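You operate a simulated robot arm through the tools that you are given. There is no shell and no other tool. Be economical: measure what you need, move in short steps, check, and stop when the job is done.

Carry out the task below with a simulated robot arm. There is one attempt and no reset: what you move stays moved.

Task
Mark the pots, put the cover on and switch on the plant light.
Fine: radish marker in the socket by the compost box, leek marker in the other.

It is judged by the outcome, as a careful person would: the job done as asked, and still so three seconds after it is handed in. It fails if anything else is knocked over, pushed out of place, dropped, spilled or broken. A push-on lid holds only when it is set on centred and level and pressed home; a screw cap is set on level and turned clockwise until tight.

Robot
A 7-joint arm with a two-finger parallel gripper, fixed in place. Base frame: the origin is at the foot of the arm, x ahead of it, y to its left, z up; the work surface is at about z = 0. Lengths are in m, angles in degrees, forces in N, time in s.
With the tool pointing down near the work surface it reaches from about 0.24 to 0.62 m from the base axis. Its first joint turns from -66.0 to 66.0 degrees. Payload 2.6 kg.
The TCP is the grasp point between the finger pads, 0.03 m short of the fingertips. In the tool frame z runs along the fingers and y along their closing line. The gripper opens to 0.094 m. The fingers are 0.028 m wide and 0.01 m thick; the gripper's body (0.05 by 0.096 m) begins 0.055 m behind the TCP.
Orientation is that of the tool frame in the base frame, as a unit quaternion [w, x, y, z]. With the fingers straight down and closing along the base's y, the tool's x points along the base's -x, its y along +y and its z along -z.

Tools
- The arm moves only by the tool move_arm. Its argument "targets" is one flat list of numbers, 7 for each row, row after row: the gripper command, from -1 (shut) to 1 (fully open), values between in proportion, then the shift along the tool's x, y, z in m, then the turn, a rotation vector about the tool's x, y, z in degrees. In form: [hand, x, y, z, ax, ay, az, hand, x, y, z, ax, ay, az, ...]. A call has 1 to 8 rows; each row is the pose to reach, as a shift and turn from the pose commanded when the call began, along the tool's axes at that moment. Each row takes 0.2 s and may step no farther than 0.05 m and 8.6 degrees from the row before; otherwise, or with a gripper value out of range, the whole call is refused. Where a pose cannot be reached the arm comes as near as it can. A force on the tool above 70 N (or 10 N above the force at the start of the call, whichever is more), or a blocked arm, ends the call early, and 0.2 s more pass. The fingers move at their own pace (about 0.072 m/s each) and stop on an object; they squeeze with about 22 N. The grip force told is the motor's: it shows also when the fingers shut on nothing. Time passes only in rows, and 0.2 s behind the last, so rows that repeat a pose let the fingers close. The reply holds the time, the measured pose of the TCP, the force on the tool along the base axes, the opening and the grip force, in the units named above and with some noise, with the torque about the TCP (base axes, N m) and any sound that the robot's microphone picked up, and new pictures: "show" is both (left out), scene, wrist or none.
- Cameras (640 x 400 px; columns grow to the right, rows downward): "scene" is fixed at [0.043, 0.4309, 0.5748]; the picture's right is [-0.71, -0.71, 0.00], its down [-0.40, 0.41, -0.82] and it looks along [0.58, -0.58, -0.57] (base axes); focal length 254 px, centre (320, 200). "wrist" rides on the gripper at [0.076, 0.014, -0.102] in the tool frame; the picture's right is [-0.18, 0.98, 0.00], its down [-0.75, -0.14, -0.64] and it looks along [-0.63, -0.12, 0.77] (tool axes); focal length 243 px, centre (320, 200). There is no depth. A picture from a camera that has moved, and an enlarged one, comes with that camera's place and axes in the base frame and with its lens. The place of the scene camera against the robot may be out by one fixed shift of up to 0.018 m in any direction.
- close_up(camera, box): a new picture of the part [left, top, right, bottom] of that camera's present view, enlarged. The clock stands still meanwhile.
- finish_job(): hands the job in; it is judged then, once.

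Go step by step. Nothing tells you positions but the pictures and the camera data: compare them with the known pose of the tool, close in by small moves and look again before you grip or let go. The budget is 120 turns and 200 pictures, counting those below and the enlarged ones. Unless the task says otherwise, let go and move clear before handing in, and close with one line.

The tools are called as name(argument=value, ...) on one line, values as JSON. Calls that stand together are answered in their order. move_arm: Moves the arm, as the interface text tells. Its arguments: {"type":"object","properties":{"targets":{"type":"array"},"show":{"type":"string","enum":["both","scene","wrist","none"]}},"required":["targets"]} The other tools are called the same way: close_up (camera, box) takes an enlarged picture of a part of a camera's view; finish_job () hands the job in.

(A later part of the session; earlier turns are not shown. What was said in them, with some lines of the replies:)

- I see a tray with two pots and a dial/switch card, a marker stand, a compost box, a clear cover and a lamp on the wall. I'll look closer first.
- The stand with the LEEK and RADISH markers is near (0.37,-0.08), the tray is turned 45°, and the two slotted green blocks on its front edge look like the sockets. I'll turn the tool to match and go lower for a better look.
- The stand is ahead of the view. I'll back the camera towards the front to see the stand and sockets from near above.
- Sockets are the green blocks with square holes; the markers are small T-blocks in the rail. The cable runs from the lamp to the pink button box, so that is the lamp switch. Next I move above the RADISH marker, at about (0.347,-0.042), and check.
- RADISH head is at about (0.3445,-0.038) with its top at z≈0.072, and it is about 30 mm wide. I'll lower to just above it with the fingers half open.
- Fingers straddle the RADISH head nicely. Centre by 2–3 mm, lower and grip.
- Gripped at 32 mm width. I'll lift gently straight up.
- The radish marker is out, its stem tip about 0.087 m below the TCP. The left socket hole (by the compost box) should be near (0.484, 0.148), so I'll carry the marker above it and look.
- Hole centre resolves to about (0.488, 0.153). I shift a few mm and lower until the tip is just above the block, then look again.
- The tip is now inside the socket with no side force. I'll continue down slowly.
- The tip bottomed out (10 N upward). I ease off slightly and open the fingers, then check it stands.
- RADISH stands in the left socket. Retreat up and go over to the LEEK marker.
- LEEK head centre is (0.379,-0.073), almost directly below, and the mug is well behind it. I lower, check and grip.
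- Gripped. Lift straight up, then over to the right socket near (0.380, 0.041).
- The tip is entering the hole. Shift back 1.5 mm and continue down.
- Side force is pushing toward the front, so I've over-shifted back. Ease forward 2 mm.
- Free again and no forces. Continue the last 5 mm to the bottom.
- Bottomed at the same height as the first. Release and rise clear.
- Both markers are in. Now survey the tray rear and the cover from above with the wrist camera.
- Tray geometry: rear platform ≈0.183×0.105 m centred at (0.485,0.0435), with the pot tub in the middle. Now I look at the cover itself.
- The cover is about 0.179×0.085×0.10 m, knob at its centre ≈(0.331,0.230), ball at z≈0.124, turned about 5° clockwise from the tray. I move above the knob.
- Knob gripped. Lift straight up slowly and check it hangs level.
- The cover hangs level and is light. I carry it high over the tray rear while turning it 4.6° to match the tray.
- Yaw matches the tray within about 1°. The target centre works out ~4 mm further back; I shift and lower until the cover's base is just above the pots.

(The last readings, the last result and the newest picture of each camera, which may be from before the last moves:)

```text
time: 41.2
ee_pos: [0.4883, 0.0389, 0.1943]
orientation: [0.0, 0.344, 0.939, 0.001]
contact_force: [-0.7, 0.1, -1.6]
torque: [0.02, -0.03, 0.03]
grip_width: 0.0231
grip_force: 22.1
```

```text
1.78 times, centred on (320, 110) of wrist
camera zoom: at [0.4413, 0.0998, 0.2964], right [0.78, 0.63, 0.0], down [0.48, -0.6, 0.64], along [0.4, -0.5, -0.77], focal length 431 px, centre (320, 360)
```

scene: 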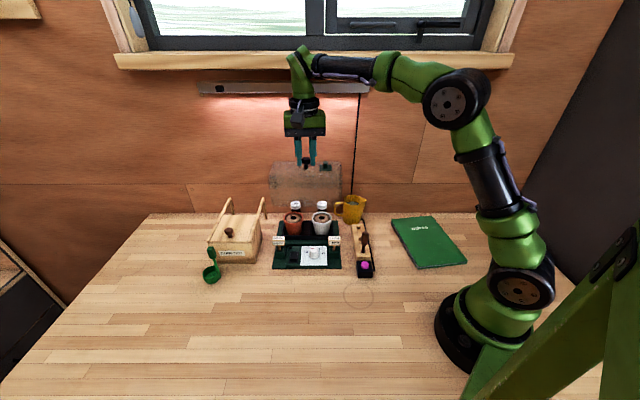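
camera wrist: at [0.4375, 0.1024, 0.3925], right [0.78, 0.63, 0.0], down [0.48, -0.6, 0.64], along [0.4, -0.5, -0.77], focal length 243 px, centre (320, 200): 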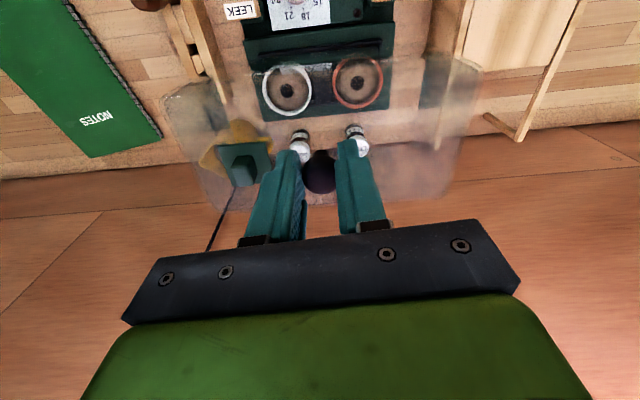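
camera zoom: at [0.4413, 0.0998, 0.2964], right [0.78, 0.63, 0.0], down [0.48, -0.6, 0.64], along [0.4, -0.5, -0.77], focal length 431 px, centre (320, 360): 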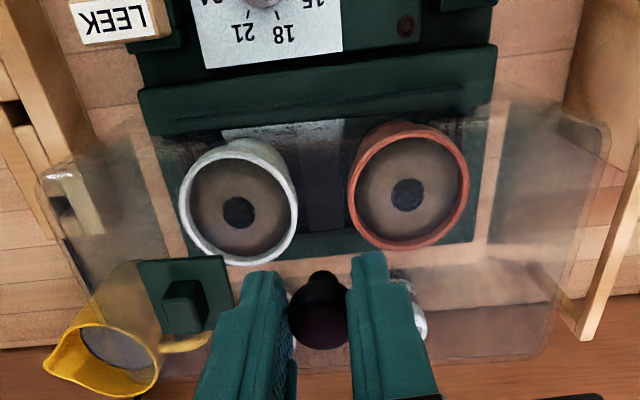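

move_arm(targets=[-1, 0, -0.001, 0.005, 0, 0, 0, -1, 0, -0.001, 0.01, 0, 0, 0, -1, 0, -0.001, 0.013, 0, 0, 0], show="none")

close_up(camera="scene", box=[255, 205, 315, 265])

close_up(camera="scene", box=[305, 205, 365, 265])

```text
time: 42.0
ee_pos: [0.4889, 0.0368, 0.1801]
orientation: [0.0, 0.345, 0.939, 0.0]
contact_force: [0.0, -0.2, -1.4]
torque: [0.0, -0.02, 0.01]
grip_width: 0.0229
grip_force: 21.7
```

```text
6.67 times, centred on (285, 235) of scene
camera zoom: at [0.043, 0.431, 0.5748], right [-0.71, -0.71, 0.0], down [-0.4, 0.41, -0.82], along [0.58, -0.58, -0.57], focal length 1693 px, centre (553, -33)
```

zoom: 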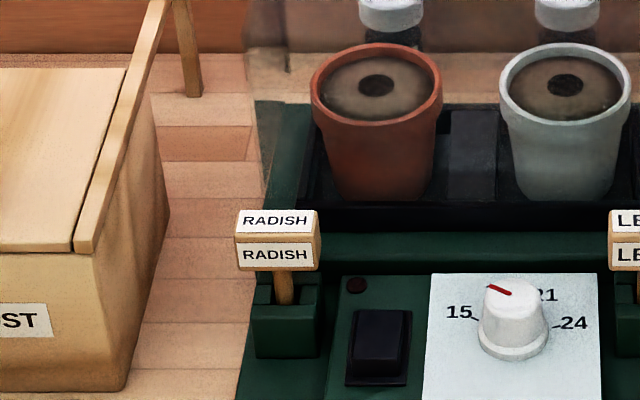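

```text
6.67 times, centred on (335, 235) of scene
camera zoom: at [0.043, 0.431, 0.5748], right [-0.71, -0.71, 0.0], down [-0.4, 0.41, -0.82], along [0.58, -0.58, -0.57], focal length 1693 px, centre (220, -33)
```

zoom: 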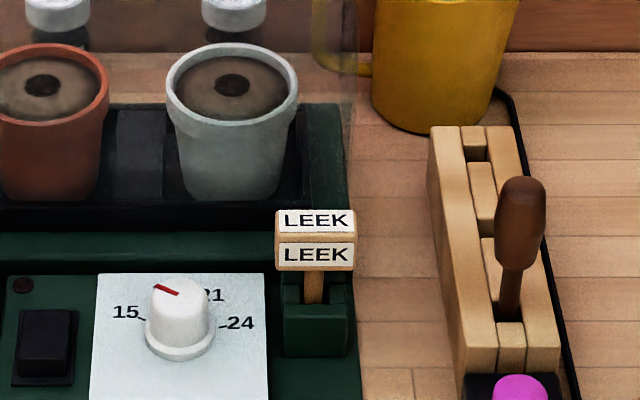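

close_up(camera="scene", box=[285, 215, 330, 250])

close_up(camera="wrist", box=[200, 20, 440, 180])

```text
11.43 times, centred on (308, 232) of scene
camera zoom: at [0.043, 0.431, 0.5748], right [-0.71, -0.71, 0.0], down [-0.4, 0.41, -0.82], along [0.58, -0.58, -0.57], focal length 2902 px, centre (463, -171)
```

zoom: 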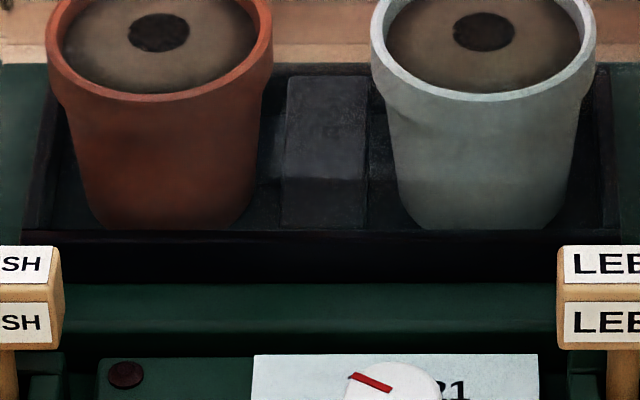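

```text
2.50 times, centred on (320, 100) of wrist
camera zoom: at [0.4408, 0.0978, 0.283], right [0.78, 0.63, 0.0], down [0.48, -0.6, 0.64], along [0.4, -0.5, -0.77], focal length 606 px, centre (320, 450)
```

zoom: 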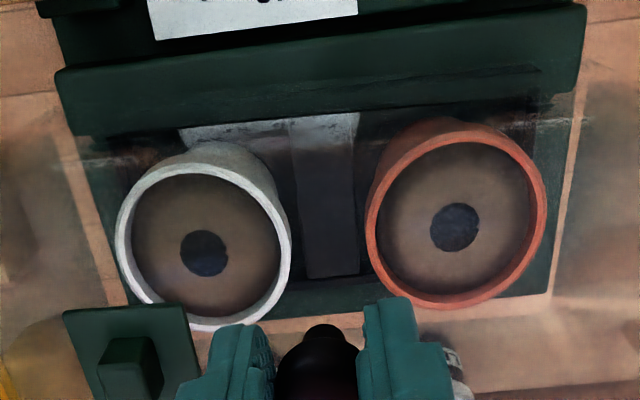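

Heights resolve to platform z≈0.025, tub rim≈0.042, and the cover is centred within a mm or two. I lower further in small steps watching force.

move_arm(targets=[-1, -0.0006, 0, 0.003, 0, 0, 0, -1, -0.0006, 0, 0.006, 0, 0, 0, -1, -0.0006, 0, 0.009, 0, 0, 0], show="none")

close_up(camera="scene", box=[255, 195, 355, 265])

```text
time: 42.8
ee_pos: [0.4886, 0.0386, 0.1724]
orientation: [0.0, 0.346, 0.938, 0.0]
contact_force: [0.2, 0.7, -0.9]
torque: [0.0, 0.05, 0.02]
grip_width: 0.0229
grip_force: 22.4
```

```text
5.71 times, centred on (305, 230) of scene
camera zoom: at [0.043, 0.4309, 0.5748], right [-0.71, -0.71, 0.0], down [-0.4, 0.41, -0.82], along [0.58, -0.58, -0.57], focal length 1451 px, centre (406, 29)
```

zoom: 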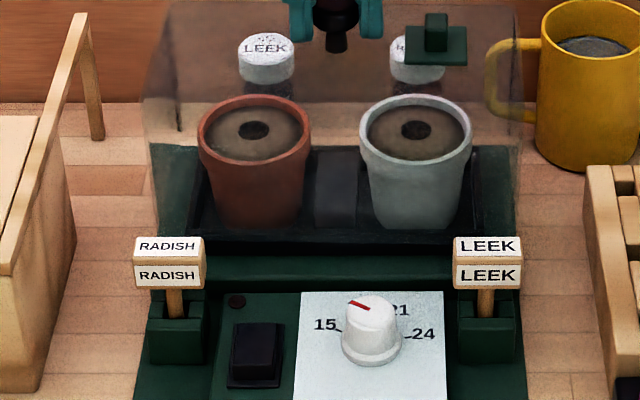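

move_arm(targets=[-1, 0, 0, 0.003, 0, 0, 0, -1, 0, 0, 0.006, 0, 0, 0, -1, 0, 0, 0.008, 0, 0, 0], show="none")

close_up(camera="scene", box=[255, 195, 355, 265])

```text
time: 43.6
ee_pos: [0.4879, 0.037, 0.1647]
orientation: [0.0, 0.346, 0.938, 0.0]
contact_force: [0.3, 0.5, -0.8]
torque: [0.02, 0.03, 0.0]
grip_width: 0.0231
grip_force: 21.9
```

```text
5.71 times, centred on (305, 230) of scene
camera zoom: at [0.043, 0.4309, 0.5748], right [-0.71, -0.71, 0.0], down [-0.4, 0.41, -0.82], along [0.58, -0.58, -0.57], focal length 1451 px, centre (406, 29)
```

zoom: 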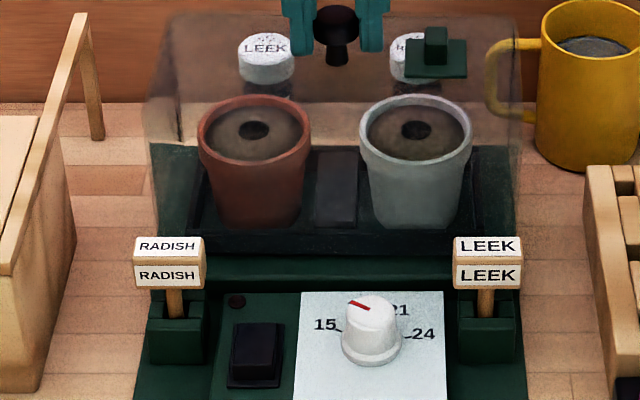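

The front wall now visibly encloses the tub. Continue to contact.

move_arm(targets=[-1, 0, 0, 0.002, 0, 0, 0, -1, 0, 0, 0.004, 0, 0, 0, -1, 0, 0, 0.006, 0, 0, 0], show="none")

close_up(camera="scene", box=[255, 195, 355, 265])

```text
time: 44.4
ee_pos: [0.487, 0.038, 0.157]
orientation: [0.0, 0.345, 0.939, 0.0]
contact_force: [0.2, -0.8, -1.5]
torque: [0.01, 0.0, 0.0]
grip_width: 0.0229
grip_force: 21.8
```

```text
5.71 times, centred on (305, 230) of scene
camera zoom: at [0.043, 0.4309, 0.5748], right [-0.71, -0.71, 0.0], down [-0.4, 0.41, -0.82], along [0.58, -0.58, -0.57], focal length 1451 px, centre (406, 29)
```

zoom: 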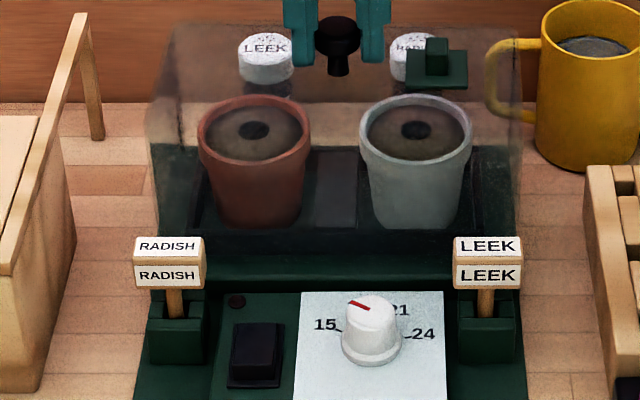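

move_arm(targets=[-1, 0, 0, 0.0015, 0, 0, 0, -1, 0, 0, 0.003, 0, 0, 0, -1, 0, 0, 0.0045, 0, 0, 0], show="none")

```text
time: 45.2
ee_pos: [0.4898, 0.038, 0.1567]
orientation: [0.002, 0.345, 0.939, 0.001]
contact_force: [-3.7, 0.7, 18.7]
torque: [-0.07, 0.01, 0.04]
grip_width: 0.0234
grip_force: 22.3
```

close_up(camera="scene", box=[255, 195, 355, 265])

close_up(camera="wrist", box=[140, 0, 500, 220])

```text
5.71 times, centred on (305, 230) of scene
camera zoom: at [0.0429, 0.4309, 0.5748], right [-0.71, -0.71, 0.0], down [-0.4, 0.41, -0.82], along [0.58, -0.58, -0.57], focal length 1451 px, centre (406, 29)
```

zoom: 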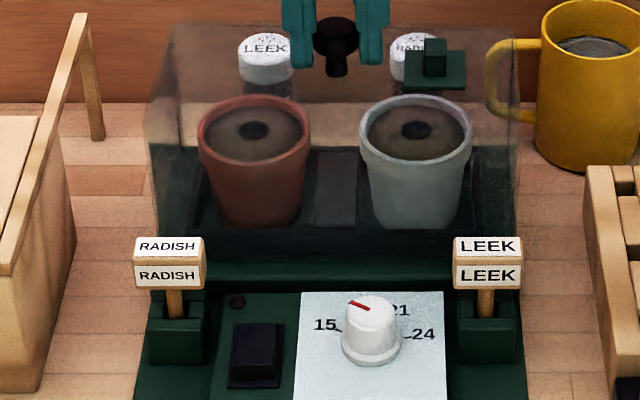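

```text
1.78 times, centred on (320, 110) of wrist
camera zoom: at [0.4409, 0.0974, 0.2572], right [0.78, 0.63, 0.0], down [0.48, -0.6, 0.64], along [0.41, -0.5, -0.76], focal length 431 px, centre (320, 360)
```

zoom: 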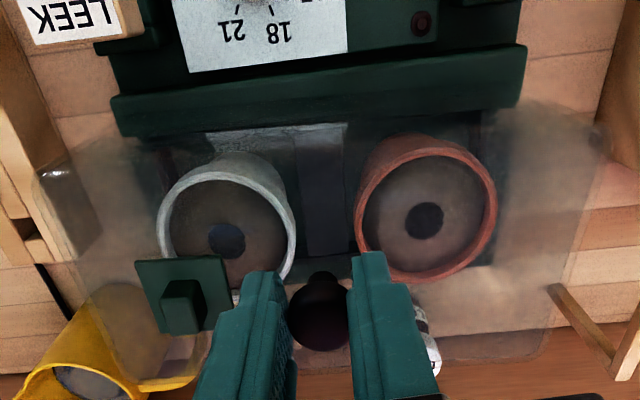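

Contact on the platform (19 N). I press a little more and listen for it seating.

move_arm(targets=[-1, 0, 0, 0.0015, 0, 0, 0, -1, 0, 0, 0.003, 0, 0, 0], show="none")

```text
time: 45.8
ee_pos: [0.4892, 0.0381, 0.1518]
orientation: [0.001, 0.346, 0.938, 0.0]
contact_force: [3.8, -0.9, 18.8]
torque: [-0.12, -0.2, 0.08]
grip_width: 0.0231
grip_force: 22.5
```

close_up(camera="scene", box=[255, 195, 355, 265])

close_up(camera="wrist", box=[140, 0, 500, 220])

```text
5.71 times, centred on (305, 230) of scene
camera zoom: at [0.0429, 0.4309, 0.5748], right [-0.71, -0.71, 0.0], down [-0.4, 0.41, -0.82], along [0.58, -0.58, -0.57], focal length 1451 px, centre (406, 29)
```

zoom: 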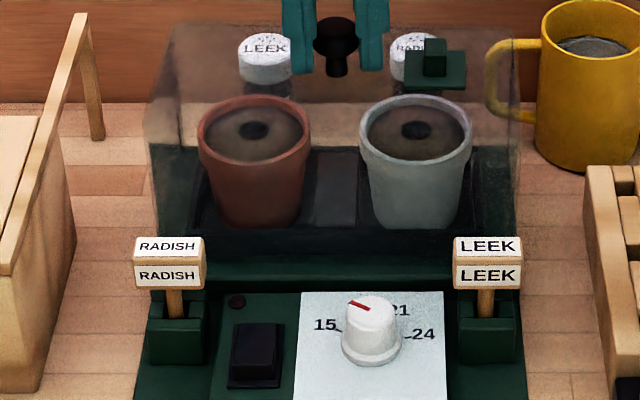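

```text
1.78 times, centred on (320, 110) of wrist
camera zoom: at [0.441, 0.0975, 0.2536], right [0.78, 0.63, 0.0], down [0.48, -0.6, 0.64], along [0.41, -0.5, -0.76], focal length 431 px, centre (320, 360)
```

zoom: 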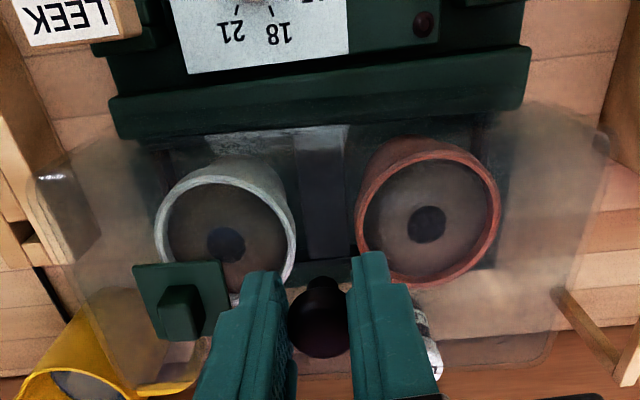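

The knob slid in the grip, so the cover itself is resting firm. I open, rise, and inspect how it sits.

move_arm(targets=[-1, 0, 0, -0.003, 0, 0, 0, -0.3, 0, 0, -0.003, 0, 0, 0, -0.1, 0, 0, -0.003, 0, 0, 0, -0.1, 0, 0, -0.02, 0, 0, 0, -0.1, 0, 0, -0.05, 0, 0, 0, -0.1, 0.03, 0, -0.08, 0, 0, 0, -0.1, 0.07, 0, -0.11, 0, 0, 0, -0.1, 0.1, 0, -0.14, 0, 0, 0], show="wrist")

close_up(camera="wrist", box=[200, 0, 460, 180])

close_up(camera="scene", box=[255, 190, 355, 270])

```text
time: 47.6
ee_pos: [0.412, 0.1054, 0.2894]
orientation: [-0.001, 0.345, 0.939, 0.0]
contact_force: [-0.3, -0.1, 0.4]
torque: [0.02, 0.03, -0.02]
grip_width: 0.0423
grip_force: 0.1
camera wrist: at [0.3633, 0.1652, 0.3917], right [0.78, 0.63, 0.0], down [0.48, -0.6, 0.64], along [0.4, -0.5, -0.77], focal length 243 px, centre (320, 200)
```

wrist: 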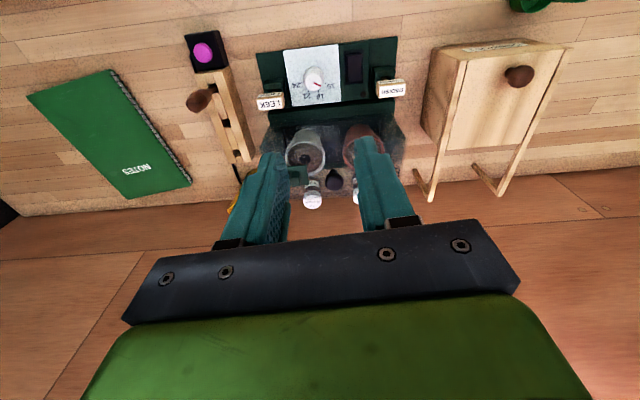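

```text
2.22 times, centred on (330, 90) of wrist
camera zoom: at [0.3633, 0.1652, 0.3917], right [0.78, 0.63, 0.0], down [0.48, -0.6, 0.64], along [0.4, -0.5, -0.77], focal length 539 px, centre (298, 444)
```

zoom: 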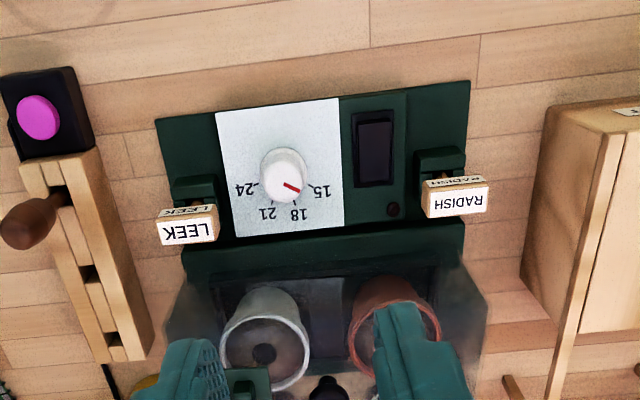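

```text
5.00 times, centred on (305, 230) of scene
camera zoom: at [0.043, 0.4309, 0.5748], right [-0.71, -0.71, 0.0], down [-0.4, 0.41, -0.82], along [0.58, -0.58, -0.57], focal length 1270 px, centre (395, 50)
```

zoom: 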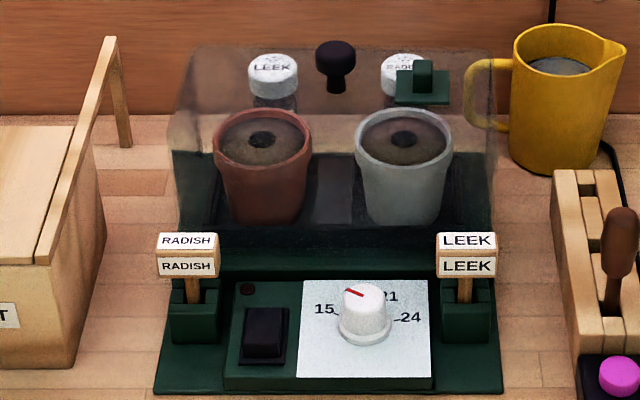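

The cover sits level and centred around the tub. I'll press once on the knob top with closed fingers to be sure it is home.

move_arm(targets=[-1, -0.03, 0, 0, 0, 0, 0, -1, -0.065, 0, 0.02, 0, 0, 0, -1, -0.1, 0, 0.04, 0, 0, 0, -1, -0.1, 0, 0.07, 0, 0, 0, -1, -0.1, 0, 0.09, 0, 0, 0, -1, -0.1, 0, 0.097, 0, 0, 0], show="none")

close_up(camera="scene", box=[255, 160, 355, 250])

close_up(camera="wrist", box=[240, 80, 400, 200])

```text
time: 49.0
ee_pos: [0.4875, 0.0366, 0.1935]
orientation: [0.0, 0.346, 0.938, 0.0]
contact_force: [1.2, 0.2, -0.1]
torque: [0.04, 0.0, 0.0]
grip_width: 0.0004
grip_force: 22.1
```

```text
4.44 times, centred on (305, 205) of scene
camera zoom: at [0.043, 0.4309, 0.5748], right [-0.71, -0.71, 0.0], down [-0.4, 0.41, -0.82], along [0.58, -0.58, -0.57], focal length 1129 px, centre (387, 178)
```

zoom: 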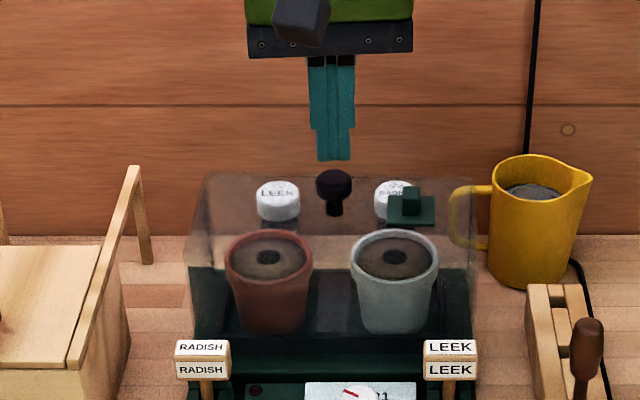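

```text
3.33 times, centred on (320, 140) of wrist
camera zoom: at [0.4392, 0.0979, 0.2954], right [0.78, 0.63, 0.0], down [0.48, -0.6, 0.64], along [0.4, -0.5, -0.77], focal length 809 px, centre (320, 400)
```

zoom: 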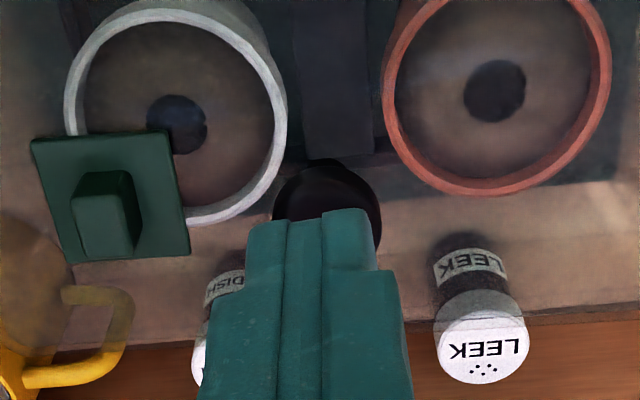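

move_arm(targets=[-1, 0, 0, 0.004, 0, 0, 0, -1, 0, 0, 0.008, 0, 0, 0, -1, 0, 0, 0.01, 0, 0, 0], show="none")

```text
time: 49.8
ee_pos: [0.4881, 0.0386, 0.1828]
orientation: [0.0, 0.345, 0.939, 0.0]
contact_force: [-0.3, -0.7, -0.1]
torque: [-0.03, 0.01, -0.01]
grip_width: 0.0001
grip_force: 22.4
```

move_arm(targets=[-1, 0, 0, 0.0015, 0, 0, 0, -1, 0, 0, 0.003, 0, 0, 0, -1, 0, 0, 0.0045, 0, 0, 0], show="none")

```text
time: 50.6
ee_pos: [0.4889, 0.0387, 0.1796]
orientation: [0.0, 0.345, 0.939, 0.0]
contact_force: [0.8, 0.6, 0.0]
torque: [0.0, -0.04, -0.03]
grip_width: 0.0
grip_force: 22.1
```

move_arm(targets=[-1, 0, 0, 0.0015, 0, 0, 0, -1, 0, 0, 0.003, 0, 0, 0], show="none")

close_up(camera="scene", box=[280, 180, 330, 220])

```text
time: 51.2
ee_pos: [0.4884, 0.0378, 0.1773]
orientation: [0.0, 0.345, 0.938, 0.0]
contact_force: [0.2, -0.8, 1.4]
torque: [0.05, 0.01, -0.02]
grip_width: 0.0
grip_force: 22.3
```

```text
10.00 times, centred on (305, 200) of scene
camera zoom: at [0.043, 0.4309, 0.5748], right [-0.71, -0.71, 0.0], down [-0.4, 0.41, -0.82], along [0.58, -0.58, -0.57], focal length 2540 px, centre (470, 200)
```

zoom: 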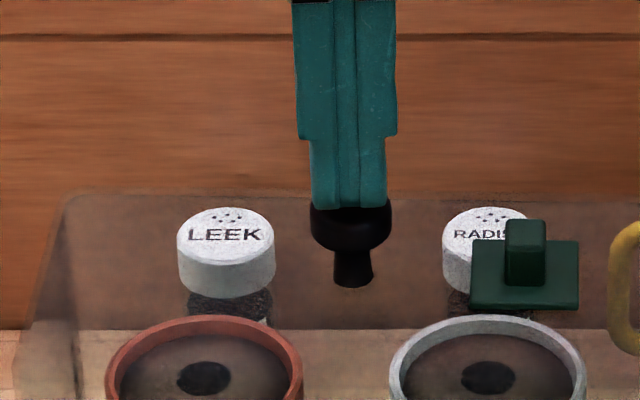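

Now touching the flat knob top. Press in about 3 mm command steps.

move_arm(targets=[-1, 0, 0, 0.002, 0, 0, 0, -1, 0, 0, 0.004, 0, 0, 0, -1, 0, 0, 0.004, 0, 0, 0], show="none")

```text
time: 52.0
ee_pos: [0.4888, 0.0378, 0.1731]
orientation: [0.0, 0.345, 0.938, 0.0]
contact_force: [-0.2, 0.2, 0.9]
torque: [0.0, -0.02, -0.02]
grip_width: 0.0
grip_force: 21.9
```

close_up(camera="scene", box=[280, 180, 330, 220])

close_up(camera="wrist", box=[240, 80, 400, 200])

```text
10.00 times, centred on (305, 200) of scene
camera zoom: at [0.043, 0.4309, 0.5748], right [-0.71, -0.71, 0.0], down [-0.4, 0.41, -0.82], along [0.58, -0.58, -0.57], focal length 2540 px, centre (470, 200)
```

zoom: 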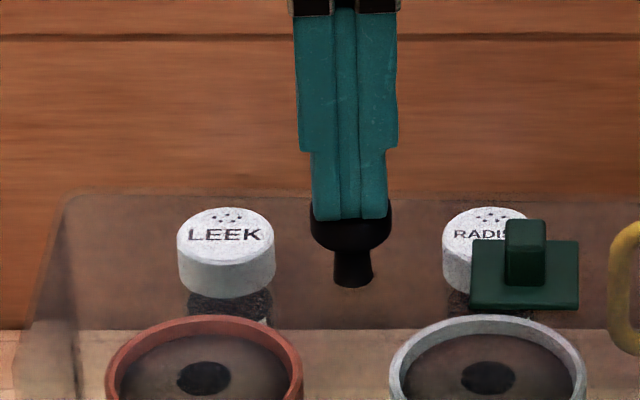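

```text
3.33 times, centred on (320, 140) of wrist
camera zoom: at [0.4405, 0.0976, 0.2749], right [0.78, 0.63, 0.0], down [0.48, -0.6, 0.64], along [0.4, -0.5, -0.77], focal length 809 px, centre (320, 400)
```

zoom: 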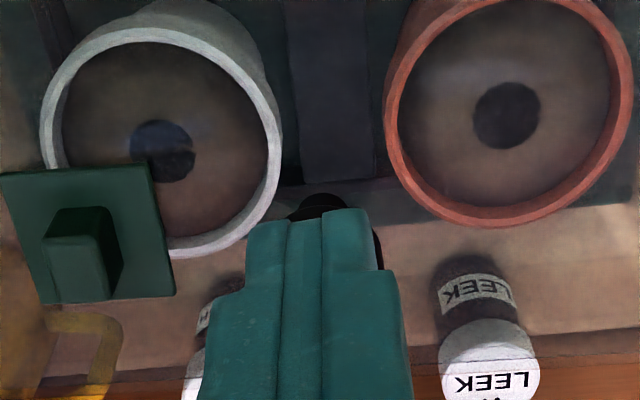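

move_arm(targets=[-1, 0, 0, 0.001, 0, 0, 0, -1, 0, 0, 0.002, 0, 0, 0, -1, 0, 0, 0.003, 0, 0, 0], show="none")

```text
time: 52.8
ee_pos: [0.4883, 0.0367, 0.1719]
orientation: [0.001, 0.345, 0.939, 0.002]
contact_force: [-8.3, -1.1, 20.3]
torque: [-0.05, 0.21, -0.01]
grip_width: 0.0
grip_force: 21.6
```

move_arm(targets=[-1, 0, 0, 0.001, 0, 0, 0, -1, 0, 0, 0.0025, 0, 0, 0], show="none")

close_up(camera="scene", box=[255, 190, 355, 270])

```text
time: 53.4
ee_pos: [0.4897, 0.0373, 0.1712]
orientation: [0.004, 0.345, 0.939, 0.002]
contact_force: [-16.6, -1.7, 44.3]
torque: [-0.09, 0.47, -0.01]
grip_width: 0.0001
grip_force: 22.7
```

```text
5.00 times, centred on (305, 230) of scene
camera zoom: at [0.0427, 0.4309, 0.5748], right [-0.71, -0.71, 0.0], down [-0.4, 0.41, -0.82], along [0.58, -0.58, -0.57], focal length 1270 px, centre (395, 50)
```

zoom: 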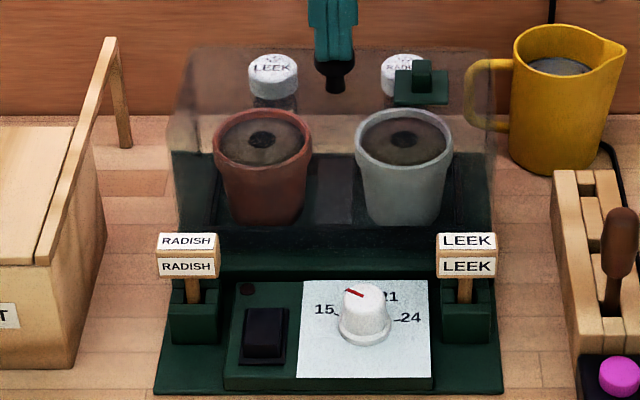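

The cover is firm at 44 N with no movement, so it is home. I rise and move over the pink button near (0.281,0.027).

move_arm(targets=[-1, 0, 0, -0.02, 0, 0, 0, -1, 0, 0, -0.05, 0, 0, 0, -1, 0.03, -0.028, -0.06, 0, 0, 0, -1, 0.06, -0.056, -0.06, 0, 0, 0, -1, 0.09, -0.084, -0.06, 0, 0, 0, -1, 0.12, -0.112, -0.05, 0, 0, 0, -1, 0.152, -0.142, -0.03, 0, 0, 0, -1, 0.152, -0.142, -0.01, 0, 0, 0], show="both")

close_up(camera="wrist", box=[220, 20, 420, 180])

close_up(camera="scene", box=[250, 190, 390, 280])

```text
time: 55.2
ee_pos: [0.2824, 0.0275, 0.1754]
orientation: [0.001, 0.344, 0.939, 0.0]
contact_force: [0.3, -0.3, 0.2]
torque: [-0.02, 0.05, 0.01]
grip_width: 0.0001
grip_force: 22.5
camera wrist: at [0.2344, 0.0878, 0.2782], right [0.78, 0.63, 0.0], down [0.48, -0.6, 0.64], along [0.4, -0.5, -0.77], focal length 243 px, centre (320, 200)
```

scene: 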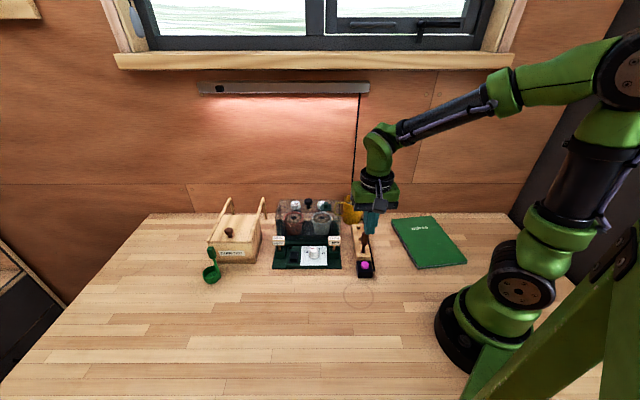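
wrist: 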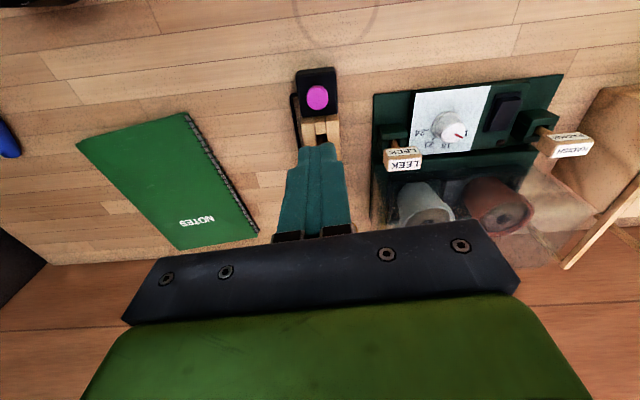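

```text
2.50 times, centred on (320, 100) of wrist
camera zoom: at [0.2344, 0.0878, 0.2782], right [0.78, 0.63, 0.0], down [0.48, -0.6, 0.64], along [0.4, -0.5, -0.77], focal length 606 px, centre (320, 450)
```

zoom: 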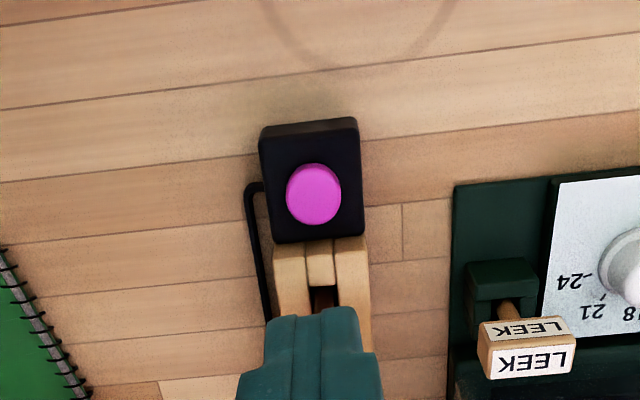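

```text
4.44 times, centred on (320, 235) of scene
camera zoom: at [0.043, 0.4309, 0.5748], right [-0.71, -0.71, 0.0], down [-0.4, 0.41, -0.82], along [0.58, -0.58, -0.57], focal length 1129 px, centre (320, 44)
```

zoom: 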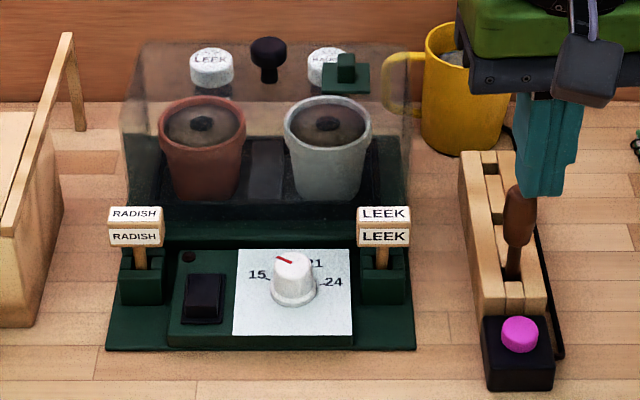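

Button centre ≈(0.2795,0.029). The dibber is ~41 mm behind, so I'll aim 6 mm to the front of centre to leave clearance for the gripper body, and lower.

move_arm(targets=[-1, 0.009, -0.0004, 0, 0, 0, 0, -1, 0.009, -0.0004, 0.03, 0, 0, 0, -1, 0.009, -0.0004, 0.06, 0, 0, 0, -1, 0.009, -0.0004, 0.085, 0, 0, 0, -1, 0.009, -0.0004, 0.085, 0, 0, 0], show="none")

close_up(camera="wrist", box=[240, 60, 400, 200])

close_up(camera="scene", box=[325, 190, 415, 285])

```text
time: 56.4
ee_pos: [0.2737, 0.0345, 0.091]
orientation: [0.0, 0.346, 0.938, 0.0]
contact_force: [0.0, 0.2, -0.3]
torque: [-0.01, 0.02, 0.02]
grip_width: 0.0001
grip_force: 21.2
```

```text
2.86 times, centred on (320, 130) of wrist
camera zoom: at [0.2269, 0.0939, 0.1933], right [0.78, 0.63, 0.0], down [0.48, -0.6, 0.64], along [0.4, -0.5, -0.77], focal length 693 px, centre (320, 400)
```

zoom: 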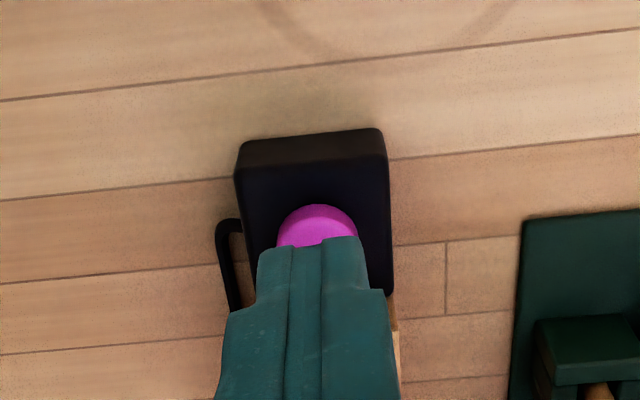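

```text
4.21 times, centred on (370, 238) of scene
camera zoom: at [0.043, 0.431, 0.5748], right [-0.71, -0.71, 0.0], down [-0.4, 0.41, -0.82], along [0.58, -0.58, -0.57], focal length 1069 px, centre (110, 42)
```

zoom: 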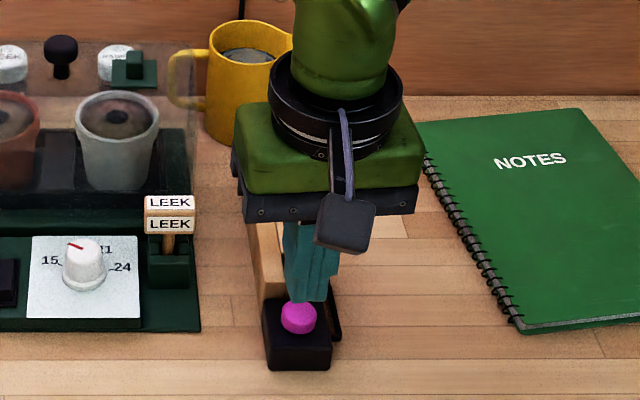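

move_arm(targets=[-1, 0, 0, 0.006, 0, 0, 0, -1, 0, 0, 0.012, 0, 0, 0, -1, 0, 0, 0.018, 0, 0, 0], show="none")

close_up(camera="scene", box=[325, 190, 415, 285])

```text
time: 57.2
ee_pos: [0.2735, 0.0339, 0.0739]
orientation: [0.0, 0.345, 0.938, 0.0]
contact_force: [-0.3, 0.0, 0.4]
torque: [0.02, 0.0, -0.01]
grip_width: 0.0
grip_force: 22.3
```

```text
4.21 times, centred on (370, 238) of scene
camera zoom: at [0.043, 0.4309, 0.5748], right [-0.71, -0.71, 0.0], down [-0.4, 0.41, -0.82], along [0.58, -0.58, -0.57], focal length 1069 px, centre (110, 42)
```

zoom: 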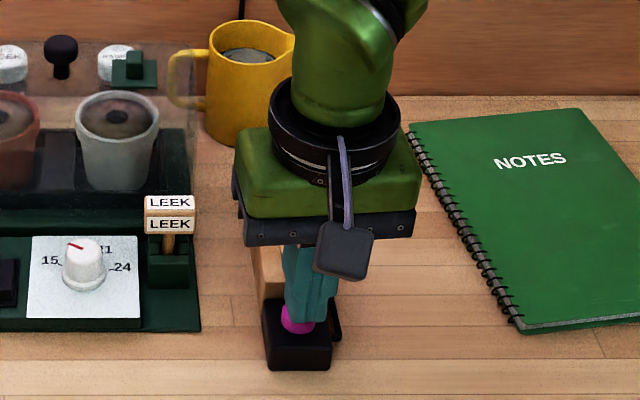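

move_arm(targets=[-1, -0.001, 0.0025, 0, 0, 0, 0, -1, -0.001, 0.0025, 0.003, 0, 0, 0, -1, -0.001, 0.0025, 0.006, 0, 0, 0], show="none")

```text
time: 58.0
ee_pos: [0.2759, 0.0357, 0.0687]
orientation: [0.0, 0.345, 0.939, 0.0]
contact_force: [0.8, 0.4, -0.6]
torque: [0.01, 0.0, 0.01]
grip_width: 0.0002
grip_force: 22.1
```

move_arm(targets=[-1, 0, 0, 0.002, 0, 0, 0, -1, 0, 0, 0.004, 0, 0, 0], show="scene")

```text
time: 58.6
ee_pos: [0.2766, 0.0355, 0.0636]
orientation: [0.0, 0.346, 0.938, 0.001]
contact_force: [-0.3, 0.2, 0.9]
torque: [0.03, 0.03, 0.01]
grip_width: 0.0001
grip_force: 21.8
```

scene: 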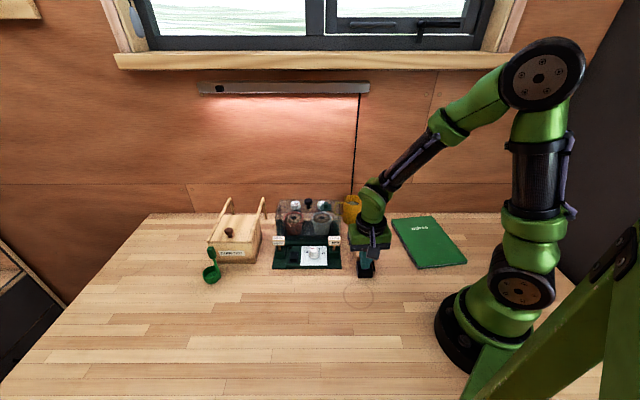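

move_arm(targets=[-1, 0, 0, 0.0015, 0, 0, 0, -1, 0, 0, 0.003, 0, 0, 0], show="none")

close_up(camera="scene", box=[345, 235, 395, 285])

close_up(camera="wrist", box=[240, 60, 400, 200])

```text
time: 59.2
ee_pos: [0.2761, 0.0349, 0.0608]
orientation: [0.0, 0.345, 0.938, 0.001]
contact_force: [-1.0, 0.8, 2.2]
torque: [0.02, 0.01, -0.04]
grip_width: 0.0
grip_force: 22.0
heard: click
```

```text
8.00 times, centred on (370, 260) of scene
camera zoom: at [0.043, 0.4309, 0.5748], right [-0.71, -0.71, 0.0], down [-0.4, 0.41, -0.82], along [0.58, -0.58, -0.57], focal length 2032 px, centre (-80, -280)
```

zoom: 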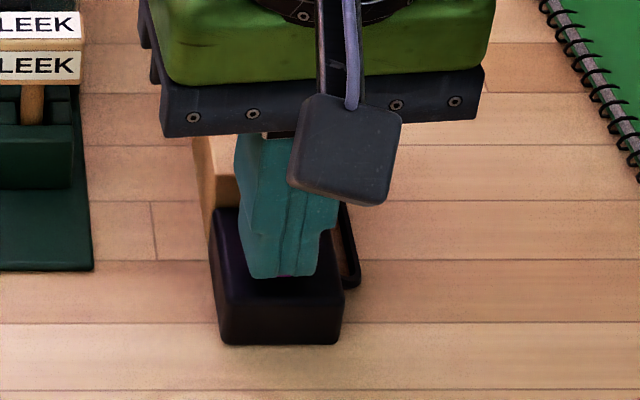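

```text
2.86 times, centred on (320, 130) of wrist
camera zoom: at [0.2285, 0.0947, 0.1627], right [0.78, 0.63, 0.0], down [0.48, -0.6, 0.64], along [0.4, -0.5, -0.77], focal length 693 px, centre (320, 400)
```

zoom: 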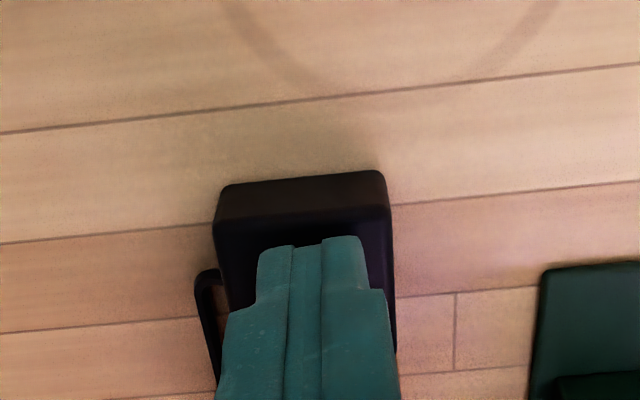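

A click was heard. I lift off straight up, then check whether the lamp has changed.

move_arm(targets=[-1, 0, 0, -0.004, 0, 0, 0, -1, 0, 0, -0.02, 0, 0, 0, -1, 0, 0, -0.05, 0, 0, 0, -1, 0, 0, -0.09, 0, 0, 0, -1, 0.02, 0, -0.13, 0, 0, 0, -1, 0.02, 0, -0.17, 0, 0, 0, -1, 0.02, 0, -0.17, 0, 0, 0], show="scene")

close_up(camera="scene", box=[190, 60, 390, 185])

close_up(camera="scene", box=[250, 190, 390, 280])

```text
time: 60.8
ee_pos: [0.2605, 0.0484, 0.2311]
orientation: [0.0, 0.346, 0.938, -0.001]
contact_force: [0.0, 0.6, 0.5]
torque: [-0.01, 0.01, 0.01]
grip_width: 0.0
grip_force: 21.8
```

scene: 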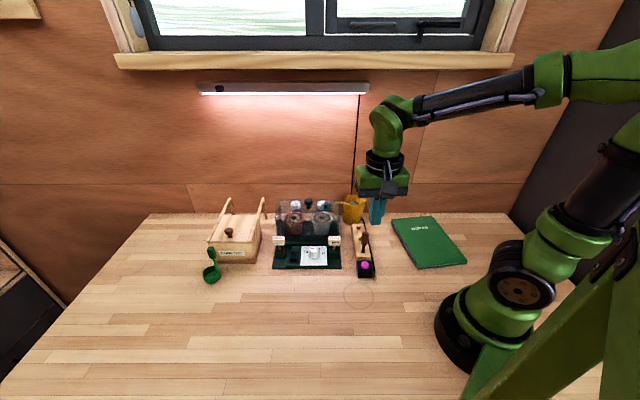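

```text
3.20 times, centred on (290, 122) of scene
camera zoom: at [0.043, 0.431, 0.5748], right [-0.71, -0.71, 0.0], down [-0.4, 0.41, -0.82], along [0.58, -0.58, -0.57], focal length 813 px, centre (416, 448)
```

zoom: 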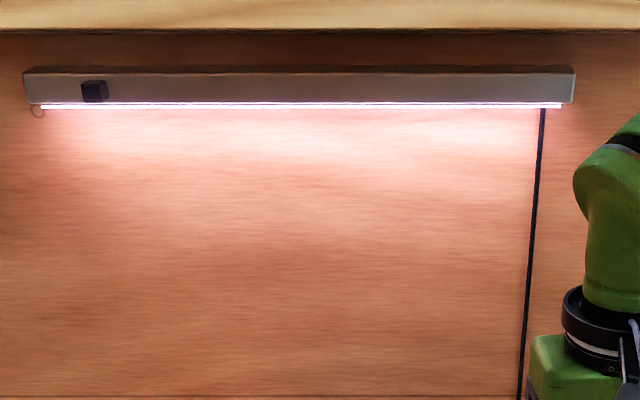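

```text
4.44 times, centred on (320, 235) of scene
camera zoom: at [0.043, 0.431, 0.5748], right [-0.71, -0.71, 0.0], down [-0.4, 0.41, -0.82], along [0.58, -0.58, -0.57], focal length 1129 px, centre (320, 44)
```

zoom: 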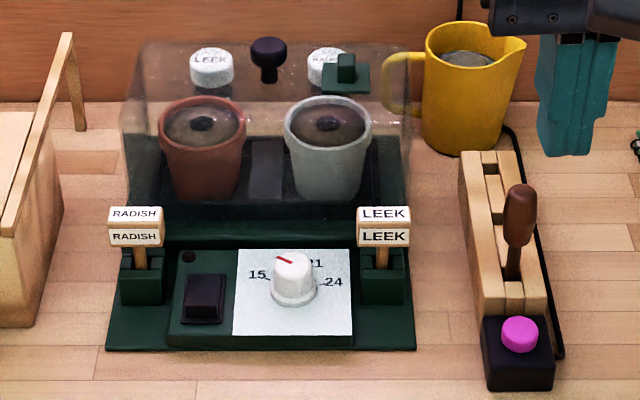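

The lamp is now lit, both markers stand in their sockets, the cover is seated and the arm is clear. I hand in.

finish_job()

```text
The job is handed in.
```

The job is done and handed in: the radish marker is in the socket by the compost box and the leek marker is in the other. The cover is on over the pots and pressed firm, and the plant light is on.
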